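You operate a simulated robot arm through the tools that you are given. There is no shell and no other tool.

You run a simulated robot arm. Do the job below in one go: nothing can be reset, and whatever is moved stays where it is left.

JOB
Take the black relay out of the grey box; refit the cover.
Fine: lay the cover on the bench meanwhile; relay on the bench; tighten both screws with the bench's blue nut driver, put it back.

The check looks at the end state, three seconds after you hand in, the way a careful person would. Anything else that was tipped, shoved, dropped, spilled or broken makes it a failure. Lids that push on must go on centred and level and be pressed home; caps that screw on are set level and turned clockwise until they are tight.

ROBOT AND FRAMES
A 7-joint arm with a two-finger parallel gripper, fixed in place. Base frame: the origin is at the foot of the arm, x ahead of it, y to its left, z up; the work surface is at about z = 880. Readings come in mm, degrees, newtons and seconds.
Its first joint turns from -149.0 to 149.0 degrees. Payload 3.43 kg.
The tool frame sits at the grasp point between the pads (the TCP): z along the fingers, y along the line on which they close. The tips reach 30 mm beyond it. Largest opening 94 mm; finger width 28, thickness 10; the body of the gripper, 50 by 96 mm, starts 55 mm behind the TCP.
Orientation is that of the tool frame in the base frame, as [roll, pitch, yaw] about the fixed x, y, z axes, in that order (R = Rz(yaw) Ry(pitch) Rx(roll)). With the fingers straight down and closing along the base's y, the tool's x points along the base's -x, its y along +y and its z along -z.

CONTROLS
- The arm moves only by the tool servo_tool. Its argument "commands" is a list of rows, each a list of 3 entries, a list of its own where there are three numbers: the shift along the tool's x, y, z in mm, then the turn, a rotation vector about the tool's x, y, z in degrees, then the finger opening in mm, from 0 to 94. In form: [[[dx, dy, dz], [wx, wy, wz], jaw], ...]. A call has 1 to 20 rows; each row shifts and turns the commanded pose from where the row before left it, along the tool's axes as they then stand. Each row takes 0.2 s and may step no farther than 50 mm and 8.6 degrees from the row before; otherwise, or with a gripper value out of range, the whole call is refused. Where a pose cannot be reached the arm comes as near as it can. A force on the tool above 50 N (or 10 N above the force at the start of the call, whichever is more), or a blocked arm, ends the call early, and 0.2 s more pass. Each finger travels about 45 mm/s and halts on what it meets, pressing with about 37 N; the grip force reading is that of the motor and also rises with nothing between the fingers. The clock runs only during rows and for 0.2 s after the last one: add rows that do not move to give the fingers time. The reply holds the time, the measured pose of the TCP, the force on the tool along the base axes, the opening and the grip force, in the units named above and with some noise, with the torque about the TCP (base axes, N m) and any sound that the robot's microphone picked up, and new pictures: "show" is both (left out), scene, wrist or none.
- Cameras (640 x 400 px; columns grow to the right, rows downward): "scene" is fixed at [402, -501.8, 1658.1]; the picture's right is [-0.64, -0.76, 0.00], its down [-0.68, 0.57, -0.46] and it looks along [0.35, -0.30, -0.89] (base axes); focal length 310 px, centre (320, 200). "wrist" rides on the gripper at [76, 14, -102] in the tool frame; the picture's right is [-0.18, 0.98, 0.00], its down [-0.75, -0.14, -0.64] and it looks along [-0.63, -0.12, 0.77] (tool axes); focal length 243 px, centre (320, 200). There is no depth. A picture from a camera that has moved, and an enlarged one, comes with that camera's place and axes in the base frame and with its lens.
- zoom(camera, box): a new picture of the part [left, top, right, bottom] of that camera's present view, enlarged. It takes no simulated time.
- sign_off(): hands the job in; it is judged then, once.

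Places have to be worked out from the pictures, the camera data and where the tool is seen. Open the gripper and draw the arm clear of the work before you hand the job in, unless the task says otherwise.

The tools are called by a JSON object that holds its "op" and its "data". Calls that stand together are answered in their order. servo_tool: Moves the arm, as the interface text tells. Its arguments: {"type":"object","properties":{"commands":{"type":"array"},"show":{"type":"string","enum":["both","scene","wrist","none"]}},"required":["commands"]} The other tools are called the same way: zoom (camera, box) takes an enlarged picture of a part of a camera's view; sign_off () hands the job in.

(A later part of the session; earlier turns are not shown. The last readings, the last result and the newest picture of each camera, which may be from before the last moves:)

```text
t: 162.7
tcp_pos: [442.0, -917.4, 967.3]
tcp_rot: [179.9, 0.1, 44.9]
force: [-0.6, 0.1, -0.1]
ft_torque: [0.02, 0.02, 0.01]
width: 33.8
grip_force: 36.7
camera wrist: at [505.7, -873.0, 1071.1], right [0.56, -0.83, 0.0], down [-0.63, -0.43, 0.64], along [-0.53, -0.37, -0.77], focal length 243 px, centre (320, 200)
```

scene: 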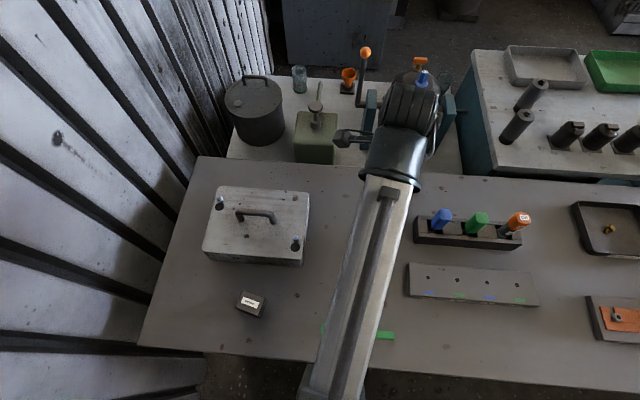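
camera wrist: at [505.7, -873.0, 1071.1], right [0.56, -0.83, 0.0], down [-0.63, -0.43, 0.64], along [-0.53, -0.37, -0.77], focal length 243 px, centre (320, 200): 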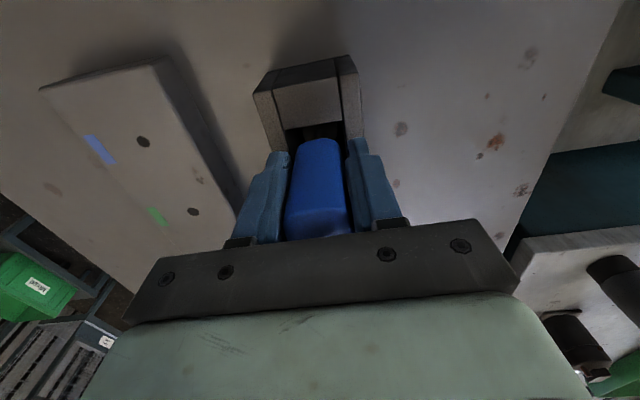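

Gripped as before. I lift the driver and carry it over to the near screw.

{"op": "servo_tool", "data": {"commands": [[[0, 0, -10], [0, 0, 0], 10], [[0, 0, -20], [0, 0, 0], 10], [[0, 0, -30], [0, 0, 0], 10], [[0, 0, -40], [0, 0, 0], 10], [[0, 0, -40], [0, 0, 0], 10], [[0, 0, -30], [0, 0, 0], 10], [[42.9, -9.6, 0], [0, 0, 0], 10], [[42.9, -9.6, 0], [0, 0, 0], 10], [[42.9, -9.6, 0], [0, 0, 0], 10], [[42.9, -9.6, 0], [0, 0, 0], 10], [[42.9, -9.6, 0], [0, 0, 0], 10], [[42.9, -9.6, 0], [0, 0, 0], 10], [[42.9, -9.6, 0], [0, 0, 0], 10], [[42.9, -9.6, 0], [0, 0, 0], 10], [[0, 0, 20], [0, 0, 0], 10], [[0, 0, 0], [0, 0, 0], 10]], "show": "wrist"}}

{"op": "zoom", "data": {"camera": "wrist", "box": [255, 40, 385, 140]}}

```text
t: 166.1
tcp_pos: [630.8, -619.4, 1119.7]
tcp_rot: [-180.0, 0.2, 45.1]
force: [-0.5, -0.3, -0.5]
ft_torque: [-0.01, 0.02, -0.03]
width: 33.7
grip_force: 37.5
camera wrist: at [693.8, -575.8, 1220.8], right [0.56, -0.83, 0.0], down [-0.63, -0.43, 0.64], along [-0.53, -0.37, -0.77], focal length 243 px, centre (320, 200)
```

wrist: 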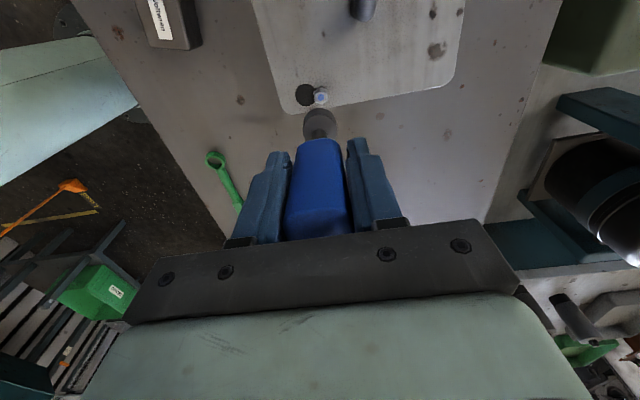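

```text
4.00 times, centred on (320, 90) of wrist
camera zoom: at [693.8, -575.8, 1220.8], right [0.56, -0.83, 0.0], down [-0.63, -0.43, 0.64], along [-0.53, -0.37, -0.77], focal length 970 px, centre (320, 640)
```

zoom: 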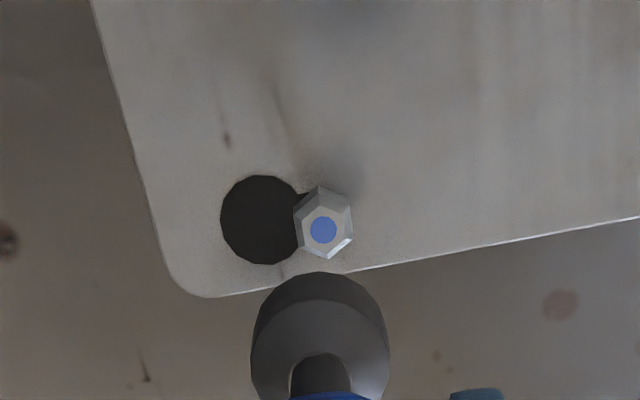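

The screw head is within 1 mm of the driver axis. Now I wind the wrist up to yaw ≈284° at this height so there's 300° of clockwise travel.

{"op": "servo_tool", "data": {"commands": [[[0, 0, 0], [0, 0, -8.5], 10], [[0, 0, 0], [0, 0, -8.5], 10], [[0, 0, 0], [0, 0, -8.5], 10], [[0, 0, 0], [0, 0, -8.5], 10], [[0, 0, 0], [0, 0, -8.5], 10], [[0, 0, 0], [0, 0, -8.5], 10], [[0, 0, 0], [0, 0, -8.5], 10], [[0, 0, 0], [0, 0, -8.5], 10], [[0, 0, 0], [0, 0, -8.5], 10], [[0, 0, 0], [0, 0, -8.5], 10], [[0, 0, 0], [0, 0, -8.5], 10], [[0, 0, 0], [0, 0, -8.5], 10], [[0, 0, 0], [0, 0, -8.5], 10], [[0, 0, 0], [0, 0, -8.5], 10], [[0, 0, 0], [0, 0, -8.5], 10], [[0, 0, 0], [0, 0, -8.5], 10], [[0, 0, 0], [0, 0, -8.5], 10], [[0, 0, 0], [0, 0, -8.5], 10], [[0, 0, 0], [0, 0, -8.5], 10], [[0, 0, 0], [0, 0, -8.5], 10]], "show": "none"}}

{"op": "servo_tool", "data": {"commands": [[[0, 0, 0], [0, 0, -8.5], 10], [[0, 0, 0], [0, 0, -8.5], 10], [[0, 0, 0], [0, 0, -8.5], 10], [[0, 0, 0], [0, 0, -8.5], 10], [[0, 0, 0], [0, 0, -8.5], 10], [[0, 0, 0], [0, 0, -8.5], 10], [[0, 0, 0], [0, 0, -8.5], 10], [[0, 0, 0], [0, 0, -8.5], 10], [[0, 0, 0], [0, 0, -1], 10], [[0, 0, 0], [0, 0, 0], 10], [[0, 0, 0], [0, 0, 0], 10]], "show": "both"}}

{"op": "zoom", "data": {"camera": "wrist", "box": [290, 70, 350, 115]}}

```text
t: 170.3
tcp_pos: [631.3, -620.4, 1117.5]
tcp_rot: [-179.8, -0.1, -144.8]
force: [0.0, -0.7, -1.1]
ft_torque: [0.01, 0.0, -0.04]
width: 33.9
grip_force: 37.2
```

```text
t: 172.7
tcp_pos: [631.9, -620.1, 1118.6]
tcp_rot: [179.9, -0.2, -76.0]
force: [0.0, -0.5, -0.2]
ft_torque: [-0.02, 0.02, 0.01]
width: 33.9
grip_force: 37.0
camera wrist: at [635.1, -697.6, 1221.1], right [-1.0, -0.06, 0.0], down [-0.05, 0.77, 0.64], along [-0.04, 0.64, -0.77], focal length 243 px, centre (320, 200)
```

scene: 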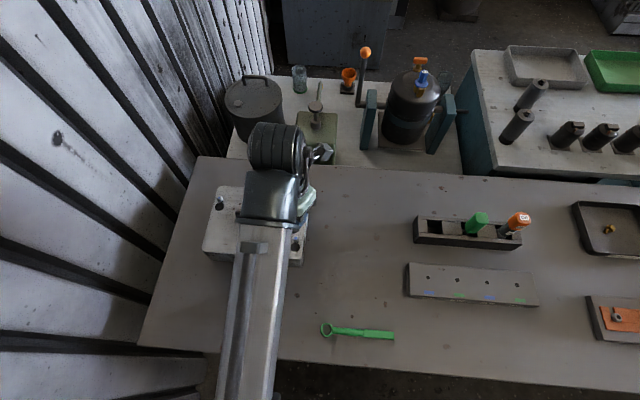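
wrist: 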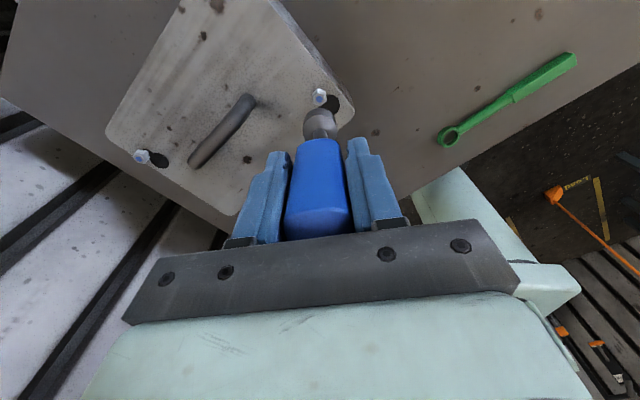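

```text
8.89 times, centred on (320, 92) of wrist
camera zoom: at [635.1, -697.6, 1221.1], right [-1.0, -0.06, 0.0], down [-0.05, 0.77, 0.64], along [-0.04, 0.64, -0.77], focal length 2157 px, centre (320, 1156)
```

zoom: 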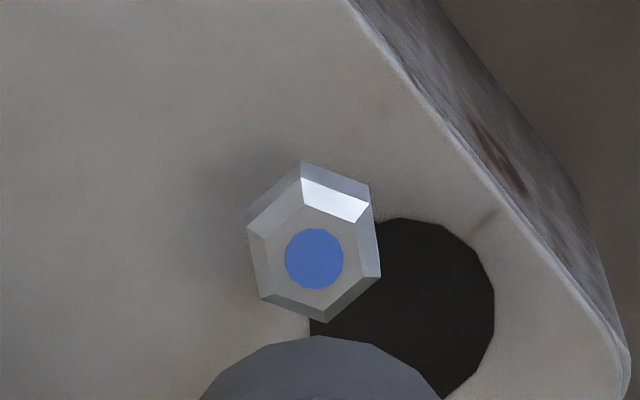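

The hex is still aligned with the tool. I nudge (-0.3,-0.8) and lower to about 12 mm above the head for the final check.

{"op": "servo_tool", "data": {"commands": [[[-0.3, -0.8, 15], [0, 0, 0], 10], [[0, 0, 20], [0, 0, 0], 10], [[0, 0, 15], [0, 0, 0], 10], [[0, 0, 0], [0, 0, 0], 10], [[0, 0, 0], [0, 0, 0], 10]], "show": "wrist"}}

{"op": "zoom", "data": {"camera": "wrist", "box": [300, 85, 340, 115]}}

```text
t: 173.9
tcp_pos: [630.2, -618.7, 1068.5]
tcp_rot: [179.8, -0.2, -76.0]
force: [-0.1, 0.5, -0.6]
ft_torque: [0.03, 0.01, 0.01]
width: 33.9
grip_force: 36.7
camera wrist: at [634.7, -697.9, 1171.5], right [-1.0, -0.06, 0.0], down [-0.04, 0.77, 0.64], along [-0.04, 0.64, -0.77], focal length 243 px, centre (320, 200)
```

wrist: 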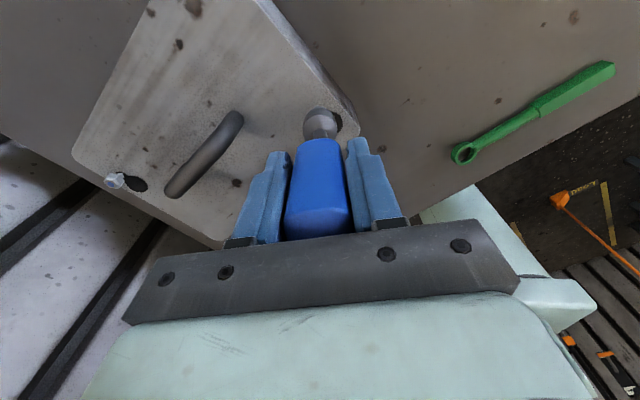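

```text
13.33 times, centred on (320, 100) of wrist
camera zoom: at [634.7, -697.9, 1171.5], right [-1.0, -0.06, 0.0], down [-0.04, 0.77, 0.64], along [-0.04, 0.64, -0.77], focal length 3235 px, centre (320, 1533)
```

zoom: 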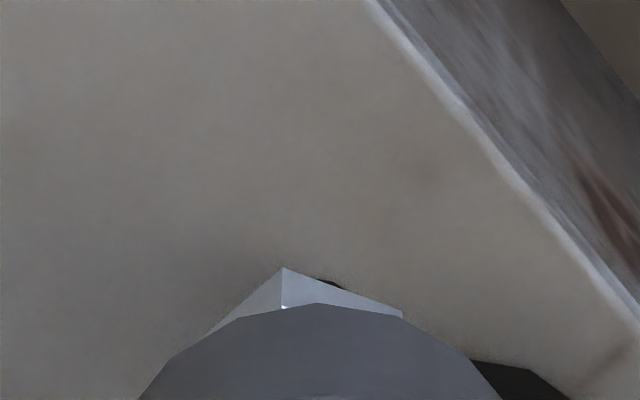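

The head is about (-0.7,-1.0) mm from the axis. I correct and lower until the socket goes over it.

{"op": "servo_tool", "data": {"commands": [[[-0.7, -1.0, 0], [0, 0, 0], 10], [[0, 0, 5], [0, 0, 0], 10], [[0, 0, 4], [0, 0, 0], 10], [[0, 0, 3], [0, 0, 0], 10], [[0, 0, 0], [0, 0, 0], 10]], "show": "none"}}

{"op": "servo_tool", "data": {"commands": [[[0, 0, 2], [0, 0, 0], 10], [[0, 0, 1], [0, 0, 0], 10], [[0, 0, 1], [0, 0, 0], 10], [[0, 0, 0], [0, 0, 0], 10]], "show": "none"}}

```text
t: 175.1
tcp_pos: [631.6, -619.0, 1058.1]
tcp_rot: [179.9, -0.2, -76.0]
force: [0.9, -0.7, -0.8]
ft_torque: [-0.03, -0.02, -0.01]
width: 33.8
grip_force: 37.8
```

```text
t: 176.1
tcp_pos: [633.1, -620.1, 1052.9]
tcp_rot: [179.9, -0.2, -76.0]
force: [-0.2, 0.0, -1.5]
ft_torque: [0.0, -0.01, -0.02]
width: 33.7
grip_force: 36.9
```

No contact yet; I continue in small steps.

{"op": "servo_tool", "data": {"commands": [[[0, 0, 1], [0, 0, 0], 10], [[0, 0, 1], [0, 0, 0], 10], [[0, 0, 0], [0, 0, 0], 10]], "show": "none"}}

{"op": "servo_tool", "data": {"commands": [[[0, 0, 1], [0, 0, 0], 10], [[0, 0, 1], [0, 0, 0], 10], [[0, 0, 0], [0, 0, 0], 10]], "show": "none"}}

```text
t: 176.9
tcp_pos: [632.6, -618.7, 1050.6]
tcp_rot: [179.9, -0.3, -76.0]
force: [-0.2, -1.0, -1.6]
ft_torque: [-0.01, 0.0, 0.01]
width: 33.9
grip_force: 37.6
```

```text
t: 177.7
tcp_pos: [631.4, -619.8, 1048.8]
tcp_rot: [179.9, -0.2, -76.0]
force: [0.7, -0.6, -1.7]
ft_torque: [0.02, 0.0, 0.01]
width: 33.5
grip_force: 36.7
```

The socket is sliding over the head with no resistance. I go down a little further for full engagement.

{"op": "servo_tool", "data": {"commands": [[[0, 0, 1], [0, 0, 0], 10], [[0, 0, 1], [0, 0, 0], 10], [[0, 0, 1], [0, 0, 0], 10], [[0, 0, 0], [0, 0, 0], 10]], "show": "none"}}

{"op": "servo_tool", "data": {"commands": [[[0, 0, 0.7], [0, 0, 0], 10], [[0, 0, 0.7], [0, 0, 0], 10], [[0, 0, 0], [0, 0, 0], 10]], "show": "none"}}

```text
t: 178.7
tcp_pos: [632.3, -618.9, 1046.1]
tcp_rot: [179.8, -0.2, -76.1]
force: [-0.1, 0.1, -0.6]
ft_torque: [-0.01, 0.04, 0.02]
width: 34.1
grip_force: 36.9
```

```text
t: 179.5
tcp_pos: [633.0, -620.1, 1045.0]
tcp_rot: [179.9, -0.2, -76.0]
force: [0.6, 0.0, -1.1]
ft_torque: [0.0, 0.02, -0.01]
width: 34.0
grip_force: 37.1
```

Engaged. I start tightening clockwise: 160° in this call, watching torque and sound.

{"op": "servo_tool", "data": {"commands": [[[0, 0, 0], [0, 0, 8], 10], [[0, 0, 0], [0, 0, 8], 10], [[0, 0, 0], [0, 0, 8], 10], [[0, 0, 0], [0, 0, 8], 10], [[0, 0, 0], [0, 0, 8], 10], [[0, 0, 0], [0, 0, 8], 10], [[0, 0, 0], [0, 0, 8], 10], [[0, 0, 0], [0, 0, 8], 10], [[0, 0, 0], [0, 0, 8], 10], [[0, 0, 0], [0, 0, 8], 10], [[0, 0, 0], [0, 0, 8], 10], [[0, 0, 0], [0, 0, 8], 10], [[0, 0, 0], [0, 0, 8], 10], [[0, 0, 0], [0, 0, 8], 10], [[0, 0, 0], [0, 0, 8], 10], [[0, 0, 0], [0, 0, 8], 10], [[0, 0, 0], [0, 0, 8], 10], [[0, 0, 0], [0, 0, 8], 10], [[0, 0, 0], [0, 0, 8], 10], [[0, 0, 0], [0, 0, 8], 10]], "show": "none"}}

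{"op": "servo_tool", "data": {"commands": [[[0, 0, 0], [0, 0, 8], 10], [[0, 0, 0], [0, 0, 8], 10], [[0, 0, 0], [0, 0, 8], 10], [[0, 0, 0], [0, 0, 8], 10], [[0, 0, 0], [0, 0, 8], 10], [[0, 0, 0], [0, 0, 8], 10], [[0, 0, 0], [0, 0, 8], 10], [[0, 0, 0], [0, 0, 8], 10], [[0, 0, 0], [0, 0, 8], 10], [[0, 0, 0], [0, 0, 8], 10], [[0, 0, 0], [0, 0, 8], 10], [[0, 0, 0], [0, 0, 8], 10], [[0, 0, 0], [0, 0, 8], 10], [[0, 0, 0], [0, 0, 8], 10], [[0, 0, 0], [0, 0, 8], 10], [[0, 0, 0], [0, 0, 8], 10], [[0, 0, 0], [0, 0, 8], 10], [[0, 0, 0], [0, 0, 4], 10], [[0, 0, 0], [0, 0, 0], 10]], "show": "none"}}

```text
t: 183.7
tcp_pos: [632.3, -619.3, 1044.3]
tcp_rot: [-179.9, 0.2, 123.6]
force: [-0.7, -0.4, -0.9]
ft_torque: [0.05, -0.04, 0.03]
width: 33.7
grip_force: 36.8
```

```text
t: 187.7
tcp_pos: [632.1, -618.8, 1043.9]
tcp_rot: [179.9, -0.1, -16.1]
force: [-0.1, -0.5, -1.9]
ft_torque: [0.01, 0.01, 0.02]
width: 33.6
grip_force: 37.1
```

300° clockwise done. I check the seat height by pressing down gently.

{"op": "servo_tool", "data": {"commands": [[[0, 0, 1], [0, 0, 0], 10], [[0, 0, 0], [0, 0, 0], 10]], "show": "none"}}

{"op": "servo_tool", "data": {"commands": [[[0, 0, 1], [0, 0, 0], 10], [[0, 0, 0], [0, 0, 0], 10]], "show": "wrist"}}

{"op": "zoom", "data": {"camera": "wrist", "box": [280, 80, 360, 140]}}

```text
t: 188.3
tcp_pos: [632.6, -619.6, 1044.2]
tcp_rot: [179.7, 0.0, -15.9]
force: [-0.1, -0.8, -0.9]
ft_torque: [0.03, -0.04, 0.06]
width: 33.7
grip_force: 37.1
```

```text
t: 188.9
tcp_pos: [633.0, -620.0, 1041.8]
tcp_rot: [179.8, 0.0, -16.0]
force: [0.6, 0.2, -1.4]
ft_torque: [0.0, -0.02, 0.06]
width: 33.9
grip_force: 37.2
camera wrist: at [700.9, -654.5, 1144.6], right [-0.45, -0.89, 0.0], down [-0.69, 0.35, 0.64], along [-0.57, 0.28, -0.77], focal length 243 px, centre (320, 200)
```

wrist: 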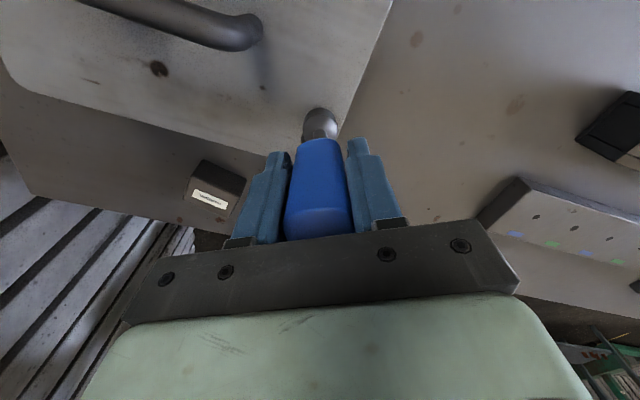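

```text
6.67 times, centred on (320, 110) of wrist
camera zoom: at [700.9, -654.5, 1144.6], right [-0.45, -0.89, 0.0], down [-0.69, 0.35, 0.64], along [-0.57, 0.28, -0.77], focal length 1618 px, centre (320, 800)
```

zoom: 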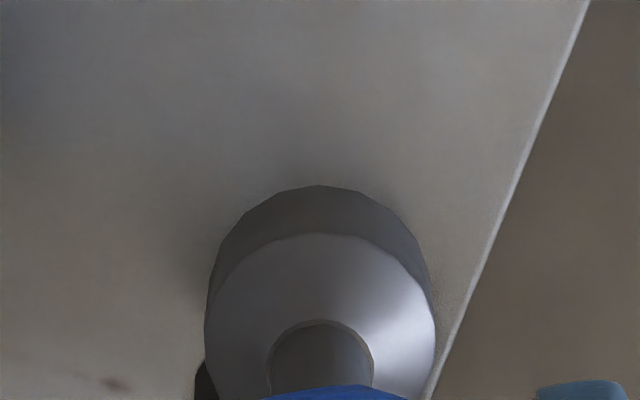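

Still no contact at z≈1042. I continue down to find the seat.

{"op": "servo_tool", "data": {"commands": [[[0, 0, 1], [0, 0, 0], 10], [[0, 0, 0], [0, 0, 0], 10]], "show": "none"}}

{"op": "servo_tool", "data": {"commands": [[[0, 0, 1], [0, 0, 0], 10], [[0, 0, 0], [0, 0, 0], 10]], "show": "none"}}

```text
t: 189.5
tcp_pos: [631.6, -619.9, 1042.4]
tcp_rot: [180.0, -0.1, -16.0]
force: [-0.2, -0.2, -0.3]
ft_torque: [-0.02, 0.01, 0.04]
width: 33.9
grip_force: 37.2
```

```text
t: 190.1
tcp_pos: [632.6, -618.7, 1040.7]
tcp_rot: [179.9, -0.1, -16.0]
force: [0.0, 0.8, -1.5]
ft_torque: [-0.03, -0.02, 0.05]
width: 33.9
grip_force: 37.3
```

No contact yet; two more steps.

{"op": "servo_tool", "data": {"commands": [[[0, 0, 1], [0, 0, 0], 10], [[0, 0, 0], [0, 0, 0], 10]], "show": "none"}}

{"op": "servo_tool", "data": {"commands": [[[0, 0, 1], [0, 0, 0], 10], [[0, 0, 0], [0, 0, 0], 10]], "show": "none"}}

{"op": "servo_tool", "data": {"commands": [[[0, 0, 1], [0, 0, 0], 10], [[0, 0, 0], [0, 0, 0], 10]], "show": "none"}}

```text
t: 190.7
tcp_pos: [632.8, -619.9, 1038.9]
tcp_rot: [179.8, -0.2, -16.0]
force: [-0.4, 0.4, 3.7]
ft_torque: [0.08, 0.0, 0.06]
width: 33.6
grip_force: 36.8
```

```text
t: 191.3
tcp_pos: [632.6, -618.8, 1039.5]
tcp_rot: [179.8, -0.1, -16.0]
force: [1.5, -0.1, 12.4]
ft_torque: [-0.05, -0.07, 0.06]
width: 33.8
grip_force: 37.4
```

```text
t: 191.9
tcp_pos: [632.6, -619.2, 1039.3]
tcp_rot: [179.8, -0.2, -16.0]
force: [3.0, -2.0, 27.3]
ft_torque: [-0.07, -0.11, 0.1]
width: 34.0
grip_force: 37.5
```

Contact is now about 4.7 mm lower than on the first engagement, so the head has gone down. I lift off and look at the head and gap.

{"op": "servo_tool", "data": {"commands": [[[0, 0, -5], [0, 0, 0], 10], [[0, 0, -10], [0, 0, 0], 10], [[0, 0, -20], [0, 0, 0], 10], [[0, 0, -20], [0, 0, 0], 10], [[0, 0, -25], [0, 0, 0], 10], [[0, 0, 0], [0, 0, 0], 10]], "show": "both"}}

{"op": "zoom", "data": {"camera": "wrist", "box": [290, 70, 350, 115]}}

{"op": "zoom", "data": {"camera": "scene", "box": [280, 220, 316, 260]}}

```text
t: 193.3
tcp_pos: [632.2, -620.5, 1117.5]
tcp_rot: [179.8, 0.0, -15.9]
force: [-0.3, 0.0, -1.1]
ft_torque: [0.02, 0.01, -0.03]
width: 33.8
grip_force: 36.9
camera wrist: at [701.8, -655.5, 1219.2], right [-0.45, -0.89, 0.0], down [-0.69, 0.35, 0.64], along [-0.57, 0.28, -0.77], focal length 243 px, centre (320, 200)
```

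scene: 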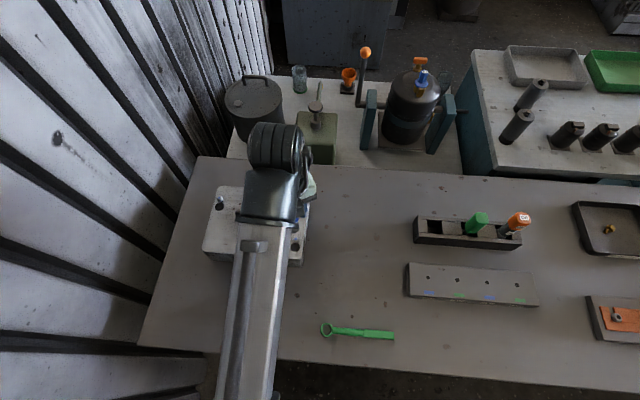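
wrist: 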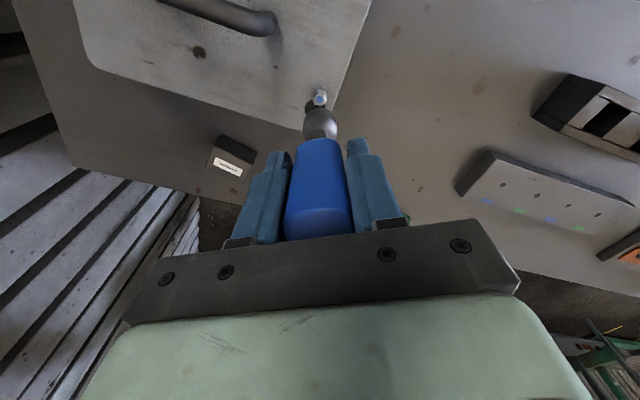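

```text
8.89 times, centred on (320, 92) of wrist
camera zoom: at [701.8, -655.5, 1219.2], right [-0.45, -0.89, 0.0], down [-0.69, 0.35, 0.64], along [-0.57, 0.28, -0.77], focal length 2157 px, centre (320, 1156)
```

zoom: 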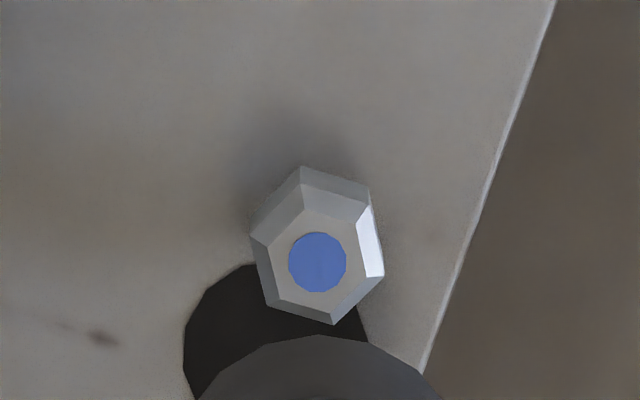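

```text
10.00 times, centred on (298, 240) of scene
camera zoom: at [402.0, -501.8, 1658.1], right [-0.64, -0.76, 0.0], down [-0.68, 0.57, -0.46], along [0.35, -0.3, -0.89], focal length 3102 px, centre (540, -200)
```

zoom: 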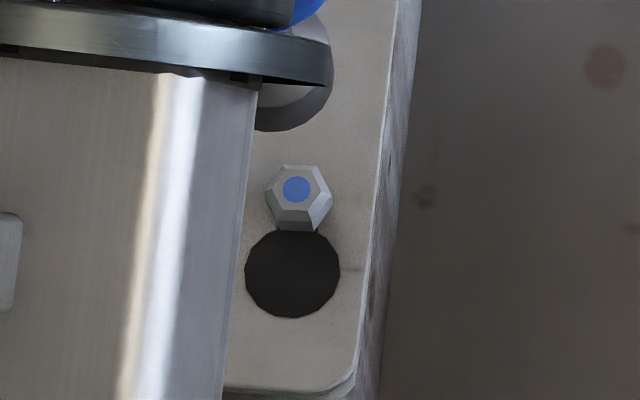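

The head is now about 4.4 mm lower than after my loosening, close to the cover. I wind the wrist back 180° (a multiple of the hex pitch) at this height to continue tightening.

{"op": "servo_tool", "data": {"commands": [[[0, 0, 0], [0, 0, -8.5], 10], [[0, 0, 0], [0, 0, -8.5], 10], [[0, 0, 0], [0, 0, -8.5], 10], [[0, 0, 0], [0, 0, -8.5], 10], [[0, 0, 0], [0, 0, -8.5], 10], [[0, 0, 0], [0, 0, -8.5], 10], [[0, 0, 0], [0, 0, -8.5], 10], [[0, 0, 0], [0, 0, -8.5], 10], [[0, 0, 0], [0, 0, -8.5], 10], [[0, 0, 0], [0, 0, -8.5], 10], [[0, 0, 0], [0, 0, -8.5], 10], [[0, 0, 0], [0, 0, -8.5], 10], [[0, 0, 0], [0, 0, -8.5], 10], [[0, 0, 0], [0, 0, -8.5], 10], [[0, 0, 0], [0, 0, -8.5], 10], [[0, 0, 0], [0, 0, -8.5], 10], [[0, 0, 0], [0, 0, -8.5], 10], [[0, 0, 0], [0, 0, -8.5], 10], [[0, 0, 0], [0, 0, -8.5], 10], [[0, 0, 0], [0, 0, -8.5], 10]], "show": "none"}}

{"op": "servo_tool", "data": {"commands": [[[0, 0, 0], [0, 0, -8], 10], [[0, 0, 0], [0, 0, -2], 10], [[0, 0, 20], [0, 0, 0], 10], [[0, 0, 20], [0, 0, 0], 10], [[0, 0, 10], [0, 0, 0], 10], [[0, 0, 0], [0, 0, 0], 10], [[0, 0, 0], [0, 0, 0], 10]], "show": "both"}}

{"op": "zoom", "data": {"camera": "wrist", "box": [300, 85, 340, 115]}}

```text
t: 197.5
tcp_pos: [633.0, -618.7, 1117.5]
tcp_rot: [-179.8, 0.2, 154.0]
force: [-0.5, 0.4, -0.5]
ft_torque: [0.01, -0.02, -0.01]
width: 33.7
grip_force: 37.2
```

```text
t: 199.1
tcp_pos: [632.9, -617.9, 1066.1]
tcp_rot: [-179.9, 0.1, 164.0]
force: [0.6, 0.0, -0.4]
ft_torque: [-0.01, -0.03, -0.03]
width: 33.8
grip_force: 37.5
camera wrist: at [562.8, -583.8, 1168.6], right [0.45, 0.89, 0.0], down [0.69, -0.34, 0.64], along [0.57, -0.29, -0.77], focal length 243 px, centre (320, 200)
```

scene: 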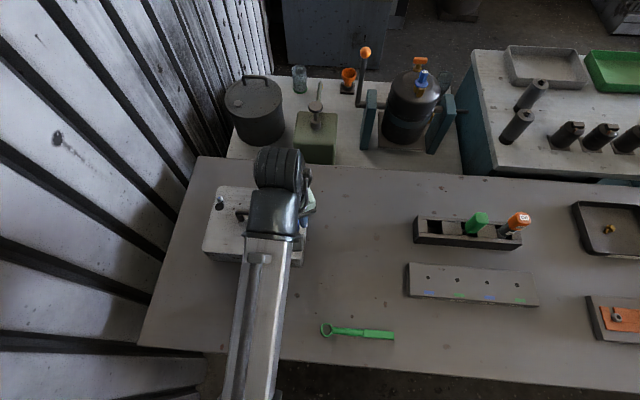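
wrist: 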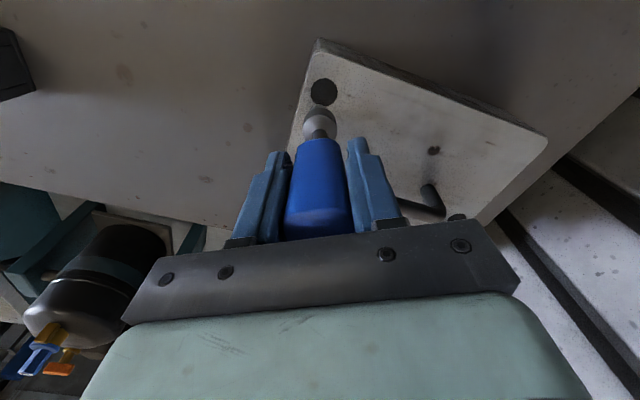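

```text
13.33 times, centred on (320, 100) of wrist
camera zoom: at [562.8, -583.8, 1168.6], right [0.45, 0.89, 0.0], down [0.69, -0.34, 0.64], along [0.57, -0.29, -0.77], focal length 3235 px, centre (320, 1533)
```

zoom: 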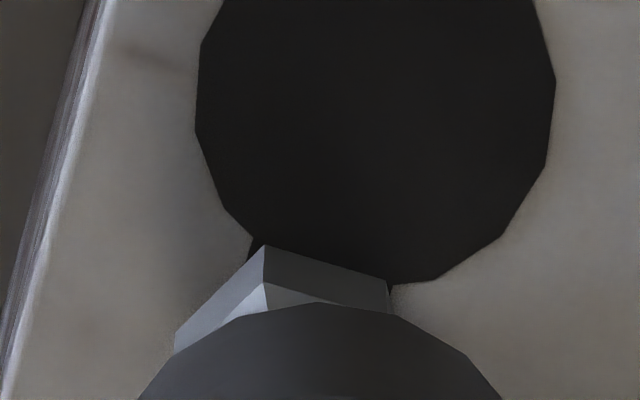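

The head sits about 2.1 mm toward tool -y. I correct and lower over it again.

{"op": "servo_tool", "data": {"commands": [[[0, -2.1, 0], [0, 0, 0], 10], [[0, 0, 6], [0, 0, 0], 10], [[0, 0, 6], [0, 0, 0], 10], [[0, 0, 3], [0, 0, 0], 10], [[0, 0, 0], [0, 0, 0], 10]], "show": "wrist"}}

{"op": "zoom", "data": {"camera": "wrist", "box": [300, 85, 340, 115]}}

```text
t: 200.3
tcp_pos: [633.3, -620.7, 1051.8]
tcp_rot: [-179.7, 0.0, 164.0]
force: [-0.4, 0.0, -1.0]
ft_torque: [-0.02, 0.0, 0.02]
width: 33.8
grip_force: 36.7
camera wrist: at [562.2, -586.6, 1154.0], right [0.45, 0.89, 0.0], down [0.69, -0.34, 0.64], along [0.57, -0.29, -0.77], focal length 243 px, centre (320, 200)
```

wrist: 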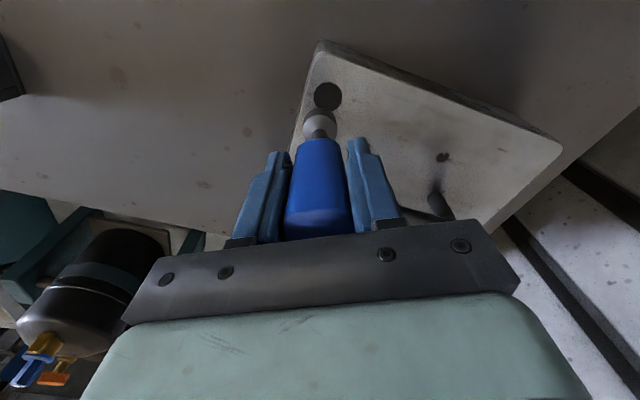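

```text
13.33 times, centred on (320, 100) of wrist
camera zoom: at [562.2, -586.6, 1154.0], right [0.45, 0.89, 0.0], down [0.69, -0.34, 0.64], along [0.57, -0.29, -0.77], focal length 3235 px, centre (320, 1533)
```

zoom: 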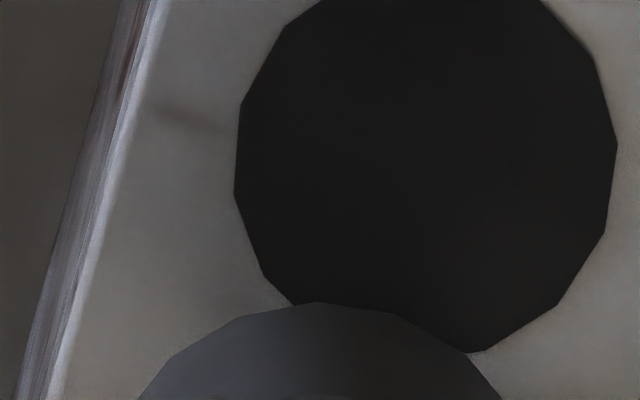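

Judging by the keyhole, I overshot by about 0.8 mm. I step back +0.7 mm and lower in 1 mm steps.

{"op": "servo_tool", "data": {"commands": [[[0, 0.7, 0], [0, 0, 0], 10], [[0, 0, 1], [0, 0, 0], 10], [[0, 0, 1], [0, 0, 0], 10], [[0, 0, 1], [0, 0, 0], 10], [[0, 0, 1], [0, 0, 0], 10], [[0, 0, 0], [0, 0, 0], 10]], "show": "none"}}

{"op": "servo_tool", "data": {"commands": [[[0, 0, 1], [0, 0, 0], 10], [[0, 0, 1], [0, 0, 0], 10], [[0, 0, 0], [0, 0, 0], 10]], "show": "none"}}

```text
t: 201.7
tcp_pos: [632.9, -620.0, 1047.8]
tcp_rot: [-179.9, 0.1, 164.0]
force: [0.7, 0.2, -1.3]
ft_torque: [0.0, 0.0, -0.01]
width: 33.5
grip_force: 36.8
```

```text
t: 202.5
tcp_pos: [631.0, -622.1, 1046.0]
tcp_rot: [-179.8, 0.1, 164.1]
force: [0.4, -0.1, -1.5]
ft_torque: [0.03, 0.01, 0.01]
width: 33.8
grip_force: 36.7
```

Still free. I continue down.

{"op": "servo_tool", "data": {"commands": [[[0, 0, 1], [0, 0, 0], 10], [[0, 0, 1], [0, 0, 0], 10], [[0, 0, 0], [0, 0, 0], 10]], "show": "none"}}

{"op": "servo_tool", "data": {"commands": [[[0, 0, 1], [0, 0, 0], 10], [[0, 0, 1], [0, 0, 0], 10], [[0, 0, 0], [0, 0, 0], 10]], "show": "none"}}

{"op": "servo_tool", "data": {"commands": [[[0, 0, 1], [0, 0, 0], 10], [[0, 0, 0], [0, 0, 0], 10]], "show": "none"}}

```text
t: 203.3
tcp_pos: [631.8, -620.9, 1044.0]
tcp_rot: [-179.8, 0.1, 164.1]
force: [0.3, 0.1, -1.5]
ft_torque: [0.0, -0.02, -0.02]
width: 33.8
grip_force: 36.3
```

```text
t: 204.1
tcp_pos: [632.1, -620.7, 1041.5]
tcp_rot: [-179.7, 0.1, 164.1]
force: [-0.2, -0.4, -1.1]
ft_torque: [0.01, -0.01, -0.02]
width: 33.9
grip_force: 36.9
```

```text
t: 204.7
tcp_pos: [631.7, -620.2, 1041.4]
tcp_rot: [-179.8, 0.1, 163.9]
force: [0.2, -0.6, -1.4]
ft_torque: [0.0, 0.02, 0.01]
width: 33.9
grip_force: 37.0
```

Engaged again. I turn clockwise 80° and read the torque.

{"op": "servo_tool", "data": {"commands": [[[0, 0, 0], [0, 0, 8], 10], [[0, 0, 0], [0, 0, 8], 10], [[0, 0, 0], [0, 0, 8], 10], [[0, 0, 0], [0, 0, 8], 10], [[0, 0, 0], [0, 0, 8], 10], [[0, 0, 0], [0, 0, 8], 10], [[0, 0, 0], [0, 0, 8], 10], [[0, 0, 0], [0, 0, 8], 10], [[0, 0, 0], [0, 0, 8], 10], [[0, 0, 0], [0, 0, 8], 10], [[0, 0, 0], [0, 0, 0], 10]], "show": "none"}}

{"op": "servo_tool", "data": {"commands": [[[0, 0, 0], [0, 0, 8], 10], [[0, 0, 0], [0, 0, 8], 10], [[0, 0, 0], [0, 0, 8], 10], [[0, 0, 0], [0, 0, 8], 10], [[0, 0, 0], [0, 0, 8], 10], [[0, 0, 0], [0, 0, 0], 10]], "show": "none"}}

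```text
t: 207.1
tcp_pos: [631.2, -621.8, 1040.9]
tcp_rot: [-180.0, 0.2, 84.0]
force: [-0.9, -0.3, -0.7]
ft_torque: [0.0, 0.0, 0.05]
width: 33.7
grip_force: 36.8
```

```text
t: 208.5
tcp_pos: [631.7, -620.2, 1041.0]
tcp_rot: [179.8, 0.1, 44.0]
force: [0.5, -0.3, -0.9]
ft_torque: [0.0, -0.01, 0.07]
width: 33.7
grip_force: 37.7
```

Only thread friction so far (≈0.06 N·m). I keep turning.

{"op": "servo_tool", "data": {"commands": [[[0, 0, 0], [0, 0, 8], 10], [[0, 0, 0], [0, 0, 8], 10], [[0, 0, 0], [0, 0, 8], 10], [[0, 0, 0], [0, 0, 8], 10], [[0, 0, 0], [0, 0, 8], 10], [[0, 0, 0], [0, 0, 8], 10], [[0, 0, 0], [0, 0, 8], 10], [[0, 0, 0], [0, 0, 4], 10], [[0, 0, 0], [0, 0, 0], 10]], "show": "none"}}

{"op": "servo_tool", "data": {"commands": [[[0, 0, 1], [0, 0, 0], 10], [[0, 0, 1], [0, 0, 0], 10], [[0, 0, 0], [0, 0, 0], 10]], "show": "none"}}

{"op": "servo_tool", "data": {"commands": [[[0, 0, 1], [0, 0, 0], 10], [[0, 0, 0], [0, 0, 0], 10]], "show": "wrist"}}

{"op": "zoom", "data": {"camera": "wrist", "box": [280, 80, 360, 140]}}

```text
t: 210.5
tcp_pos: [631.3, -619.8, 1042.6]
tcp_rot: [179.8, -0.2, -16.1]
force: [0.3, -0.2, -1.4]
ft_torque: [0.01, -0.02, 0.07]
width: 33.9
grip_force: 36.8
```

```text
t: 211.3
tcp_pos: [632.8, -622.7, 1038.7]
tcp_rot: [179.8, -0.2, -16.0]
force: [-0.9, 0.1, -1.4]
ft_torque: [0.02, 0.04, 0.04]
width: 33.6
grip_force: 37.1
```

```text
t: 211.9
tcp_pos: [632.1, -620.2, 1038.7]
tcp_rot: [179.8, -0.1, -16.0]
force: [-0.7, 0.1, 0.6]
ft_torque: [0.01, -0.03, 0.04]
width: 33.8
grip_force: 37.0
camera wrist: at [700.7, -655.8, 1139.9], right [-0.45, -0.89, 0.0], down [-0.69, 0.35, 0.64], along [-0.57, 0.28, -0.77], focal length 243 px, centre (320, 200)
```

wrist: 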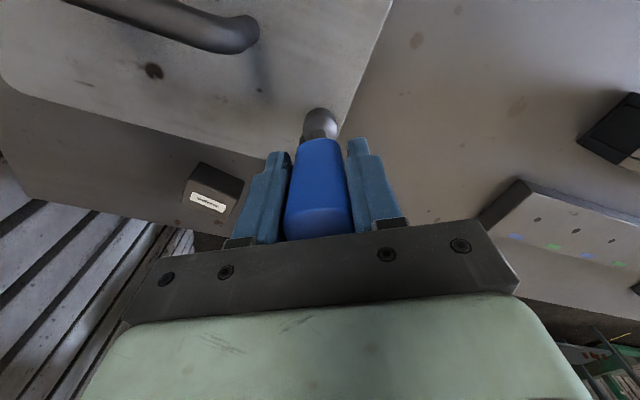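

```text
6.67 times, centred on (320, 110) of wrist
camera zoom: at [700.7, -655.8, 1139.9], right [-0.45, -0.89, 0.0], down [-0.69, 0.35, 0.64], along [-0.57, 0.28, -0.77], focal length 1618 px, centre (320, 800)
```

zoom: 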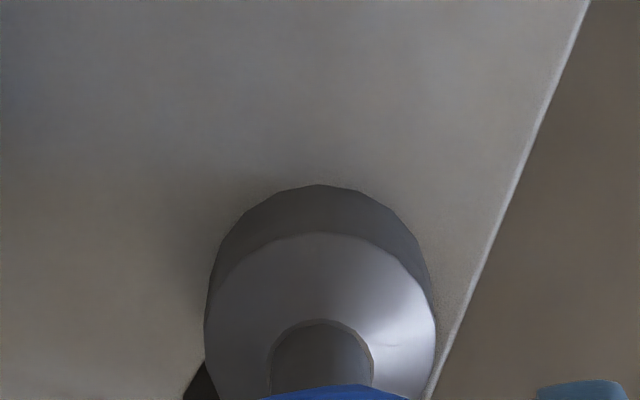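

The socket now bottoms on the cover itself (z≈1039), so the head is well down. I lift off and look again.

{"op": "servo_tool", "data": {"commands": [[[0, 0, -5], [0, 0, 0], 10], [[0, 0, -10], [0, 0, 0], 10], [[0, 0, -20], [0, 0, 0], 10], [[0, 0, -20], [0, 0, 0], 10], [[0, 0, -25], [0, 0, 0], 10], [[0, 0, 0], [0, 0, 0], 10]], "show": "both"}}

{"op": "zoom", "data": {"camera": "wrist", "box": [290, 70, 350, 115]}}

{"op": "zoom", "data": {"camera": "scene", "box": [280, 220, 316, 260]}}

```text
t: 213.3
tcp_pos: [631.7, -621.2, 1118.7]
tcp_rot: [179.8, 0.0, -16.0]
force: [-0.4, -0.3, -2.2]
ft_torque: [0.0, 0.01, 0.08]
width: 33.7
grip_force: 36.9
camera wrist: at [700.2, -655.9, 1220.0], right [-0.45, -0.89, 0.0], down [-0.69, 0.35, 0.64], along [-0.57, 0.28, -0.77], focal length 243 px, centre (320, 200)
```

scene: 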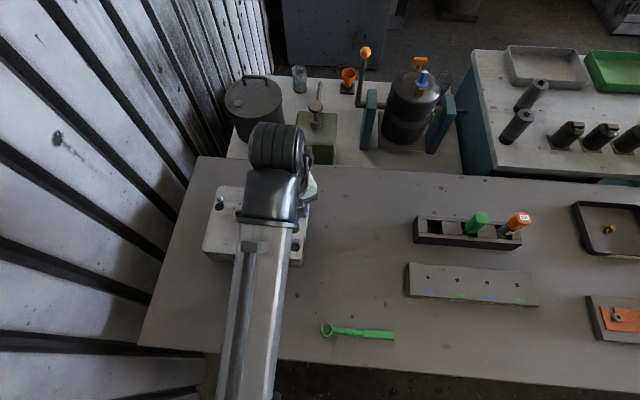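
wrist: 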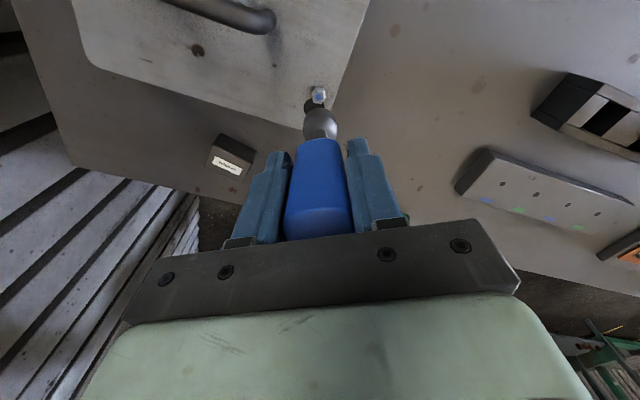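

```text
8.89 times, centred on (320, 92) of wrist
camera zoom: at [700.2, -655.9, 1220.0], right [-0.45, -0.89, 0.0], down [-0.69, 0.35, 0.64], along [-0.57, 0.28, -0.77], focal length 2157 px, centre (320, 1156)
```

zoom: 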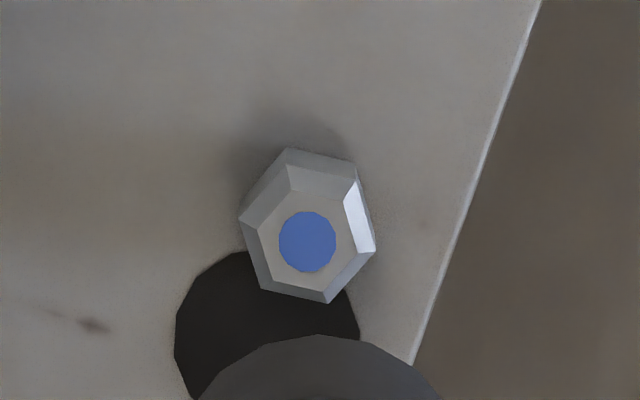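

```text
10.00 times, centred on (298, 240) of scene
camera zoom: at [402.0, -501.8, 1658.1], right [-0.64, -0.76, 0.0], down [-0.68, 0.57, -0.46], along [0.35, -0.3, -0.89], focal length 3102 px, centre (540, -200)
```

zoom: 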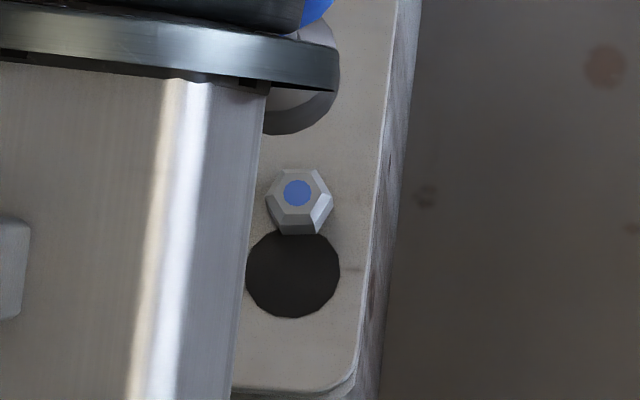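

The head dropped about 2 mm more (roughly 5 mm per turn) and isn't tight yet. I wind back 303° at height and re-engage for the next full stroke.

{"op": "servo_tool", "data": {"commands": [[[0, 0, 0], [0, 0, -8.5], 10], [[0, 0, 0], [0, 0, -8.5], 10], [[0, 0, 0], [0, 0, -8.5], 10], [[0, 0, 0], [0, 0, -8.5], 10], [[0, 0, 0], [0, 0, -8.5], 10], [[0, 0, 0], [0, 0, -8.5], 10], [[0, 0, 0], [0, 0, -8.5], 10], [[0, 0, 0], [0, 0, -8.5], 10], [[0, 0, 0], [0, 0, -8.5], 10], [[0, 0, 0], [0, 0, -8.5], 10], [[0, 0, 0], [0, 0, -8.5], 10], [[0, 0, 0], [0, 0, -8.5], 10], [[0, 0, 0], [0, 0, -8.5], 10], [[0, 0, 0], [0, 0, -8.5], 10], [[0, 0, 0], [0, 0, -8.5], 10], [[0, 0, 0], [0, 0, -8.5], 10], [[0, 0, 0], [0, 0, -8.5], 10], [[0, 0, 0], [0, 0, -8.5], 10], [[0, 0, 0], [0, 0, -8.5], 10], [[0, 0, 0], [0, 0, -8.5], 10]], "show": "none"}}

{"op": "servo_tool", "data": {"commands": [[[0, 0, 0], [0, 0, -8.5], 10], [[0, 0, 0], [0, 0, -8.5], 10], [[0, 0, 0], [0, 0, -8.5], 10], [[0, 0, 0], [0, 0, -8.5], 10], [[0, 0, 0], [0, 0, -8.5], 10], [[0, 0, 0], [0, 0, -8.5], 10], [[0, 0, 0], [0, 0, -8.5], 10], [[0, 0, 0], [0, 0, -8.5], 10], [[0, 0, 0], [0, 0, -5], 10], [[0, 0, 20], [0, 0, 0], 10], [[0, 0, 20], [0, 0, 0], 10], [[0, 0, 10], [0, 0, 0], 10], [[0, 0, 0], [0, 0, 0], 10], [[0, 0, 0], [0, 0, 0], 10]], "show": "wrist"}}

{"op": "zoom", "data": {"camera": "wrist", "box": [300, 85, 340, 115]}}

```text
t: 217.5
tcp_pos: [631.3, -620.8, 1117.7]
tcp_rot: [-179.7, 0.1, 154.1]
force: [-0.3, 0.6, -0.9]
ft_torque: [-0.03, 0.0, -0.04]
width: 33.5
grip_force: 36.7
```

```text
t: 220.5
tcp_pos: [632.6, -620.5, 1070.0]
tcp_rot: [-179.8, -0.2, -133.0]
force: [-1.2, -0.1, -0.6]
ft_torque: [0.0, -0.01, 0.02]
width: 33.8
grip_force: 36.6
camera wrist: at [568.9, -666.9, 1172.3], right [-0.59, 0.81, 0.0], down [0.62, 0.46, 0.64], along [0.52, 0.38, -0.77], focal length 243 px, centre (320, 200)
```

wrist: 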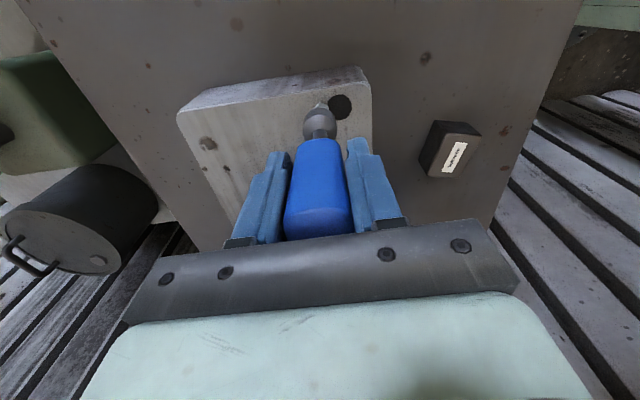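

```text
13.33 times, centred on (320, 100) of wrist
camera zoom: at [568.9, -666.9, 1172.3], right [-0.59, 0.81, 0.0], down [0.62, 0.46, 0.64], along [0.52, 0.38, -0.77], focal length 3235 px, centre (320, 1533)
```

zoom: 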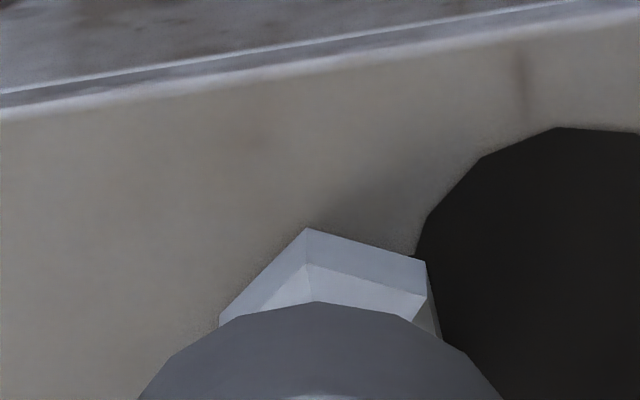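

The head now sits very close to the cover. I shift (-0.7,+0.4) and lower over it.

{"op": "servo_tool", "data": {"commands": [[[-0.7, 0.4, 0], [0, 0, 0], 10], [[0, 0, 8], [0, 0, 0], 10], [[0, 0, 7], [0, 0, 0], 10], [[0, 0, 4], [0, 0, 0], 10], [[0, 0, 2], [0, 0, 0], 10], [[0, 0, 1], [0, 0, 0], 10], [[0, 0, 0], [0, 0, 0], 10]], "show": "none"}}

{"op": "servo_tool", "data": {"commands": [[[0, 0, 1], [0, 0, 0], 10], [[0, 0, 1], [0, 0, 0], 10], [[0, 0, 1], [0, 0, 0], 10], [[0, 0, 0], [0, 0, 0], 10]], "show": "none"}}

{"op": "servo_tool", "data": {"commands": [[[0, 0, 1], [0, 0, 0], 10], [[0, 0, 1], [0, 0, 0], 10], [[0, 0, 0], [0, 0, 0], 10]], "show": "none"}}

```text
t: 222.1
tcp_pos: [632.3, -619.5, 1045.6]
tcp_rot: [-179.7, -0.2, -132.9]
force: [0.7, -0.6, -1.1]
ft_torque: [0.03, -0.02, 0.0]
width: 34.1
grip_force: 36.8
```

```text
t: 223.1
tcp_pos: [632.0, -618.6, 1042.1]
tcp_rot: [-180.0, -0.2, -133.1]
force: [-0.5, 0.3, -1.7]
ft_torque: [0.01, 0.01, -0.01]
width: 33.9
grip_force: 37.0
```

```text
t: 223.9
tcp_pos: [632.8, -620.5, 1040.7]
tcp_rot: [-179.9, -0.3, -132.9]
force: [-0.2, -0.1, -1.0]
ft_torque: [0.02, 0.0, -0.01]
width: 33.6
grip_force: 36.9
```

Engaged at z≈1041. I turn clockwise in steps, watching for the torque to rise.

{"op": "servo_tool", "data": {"commands": [[[0, 0, 0], [0, 0, 8], 10], [[0, 0, 0], [0, 0, 8], 10], [[0, 0, 0], [0, 0, 8], 10], [[0, 0, 0], [0, 0, 8], 10], [[0, 0, 0], [0, 0, 8], 10], [[0, 0, 0], [0, 0, 8], 10], [[0, 0, 0], [0, 0, 8], 10], [[0, 0, 0], [0, 0, 8], 10]], "show": "none"}}

{"op": "servo_tool", "data": {"commands": [[[0, 0, 0], [0, 0, 8], 10], [[0, 0, 0], [0, 0, 8], 10], [[0, 0, 0], [0, 0, 8], 10], [[0, 0, 0], [0, 0, 8], 10], [[0, 0, 0], [0, 0, 8], 10], [[0, 0, 0], [0, 0, 8], 10], [[0, 0, 0], [0, 0, 8], 10], [[0, 0, 0], [0, 0, 8], 10]], "show": "none"}}

{"op": "servo_tool", "data": {"commands": [[[0, 0, 0], [0, 0, 8], 10], [[0, 0, 0], [0, 0, 8], 10], [[0, 0, 0], [0, 0, 8], 10], [[0, 0, 0], [0, 0, 8], 10], [[0, 0, 0], [0, 0, 8], 10], [[0, 0, 0], [0, 0, 8], 10]], "show": "none"}}

```text
t: 225.7
tcp_pos: [631.8, -620.4, 1042.0]
tcp_rot: [-179.8, 0.1, 162.9]
force: [0.2, 0.4, -1.6]
ft_torque: [-0.02, -0.01, 0.08]
width: 33.8
grip_force: 36.7
```

```text
t: 227.5
tcp_pos: [633.2, -619.6, 1041.0]
tcp_rot: [-179.9, 0.2, 98.8]
force: [0.0, 0.4, -0.1]
ft_torque: [0.01, 0.0, 0.45]
width: 33.7
grip_force: 36.6
```

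```text
t: 228.9
tcp_pos: [631.9, -620.0, 1042.2]
tcp_rot: [179.9, 0.2, 50.9]
force: [0.0, -0.6, -1.9]
ft_torque: [0.02, 0.02, 0.42]
width: 33.9
grip_force: 36.8
```

The torque jumped to about 0.45 N·m and stayed there, so the screw has become tight. I check whether the handle is now slipping in the fingers.

{"op": "servo_tool", "data": {"commands": [[[0, 0, 0], [0, 0, 0], 10]], "show": "wrist"}}

{"op": "zoom", "data": {"camera": "wrist", "box": [240, 80, 400, 250]}}

```text
t: 229.3
tcp_pos: [632.7, -619.1, 1041.1]
tcp_rot: [179.9, 0.2, 50.9]
force: [-0.5, 0.0, -0.4]
ft_torque: [-0.01, 0.0, 0.45]
width: 34.0
grip_force: 36.8
camera wrist: at [691.0, -570.1, 1143.0], right [0.65, -0.76, 0.0], down [-0.58, -0.49, 0.64], along [-0.49, -0.42, -0.77], focal length 243 px, centre (320, 200)
```

wrist: 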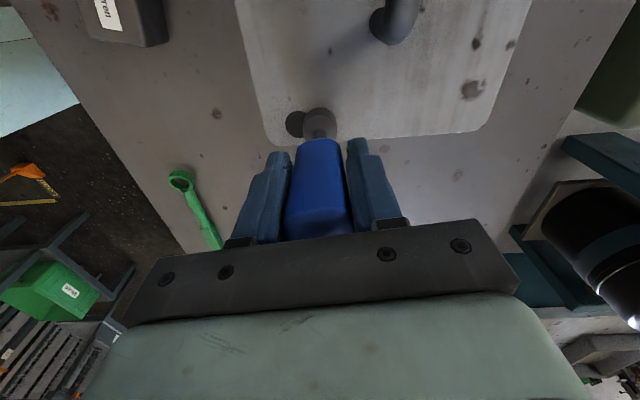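

```text
2.35 times, centred on (320, 165) of wrist
camera zoom: at [691.0, -570.1, 1143.0], right [0.65, -0.76, 0.0], down [-0.58, -0.49, 0.64], along [-0.49, -0.42, -0.77], focal length 571 px, centre (320, 282)
```

zoom: 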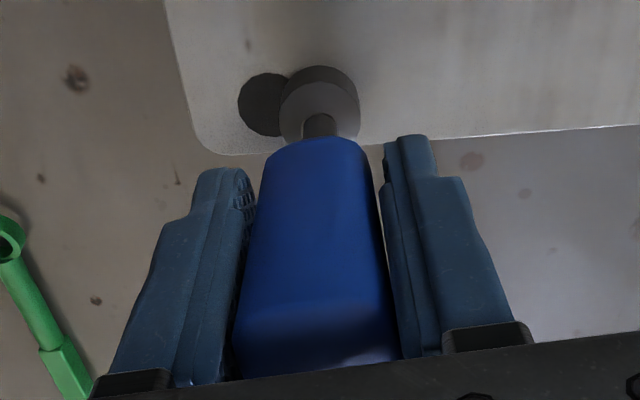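

The handle has not slipped in the grip. I turn a little further to see how the torque develops.

{"op": "servo_tool", "data": {"commands": [[[0, 0, 0], [0, 0, 6], 10], [[0, 0, 0], [0, 0, 6], 10], [[0, 0, 0], [0, 0, 0], 10]], "show": "none"}}

{"op": "servo_tool", "data": {"commands": [[[0, 0, 0], [0, 0, 6], 10], [[0, 0, 0], [0, 0, 6], 10], [[0, 0, 0], [0, 0, 0], 10]], "show": "none"}}

```text
t: 230.1
tcp_pos: [633.0, -619.5, 1042.2]
tcp_rot: [179.8, 0.2, 38.9]
force: [0.0, 0.8, -1.0]
ft_torque: [0.03, 0.02, 0.45]
width: 33.8
grip_force: 36.4
```

```text
t: 230.9
tcp_pos: [633.8, -620.0, 1040.1]
tcp_rot: [179.9, 0.2, 26.9]
force: [0.4, -0.4, -0.5]
ft_torque: [-0.02, 0.0, 0.45]
width: 34.0
grip_force: 37.1
```

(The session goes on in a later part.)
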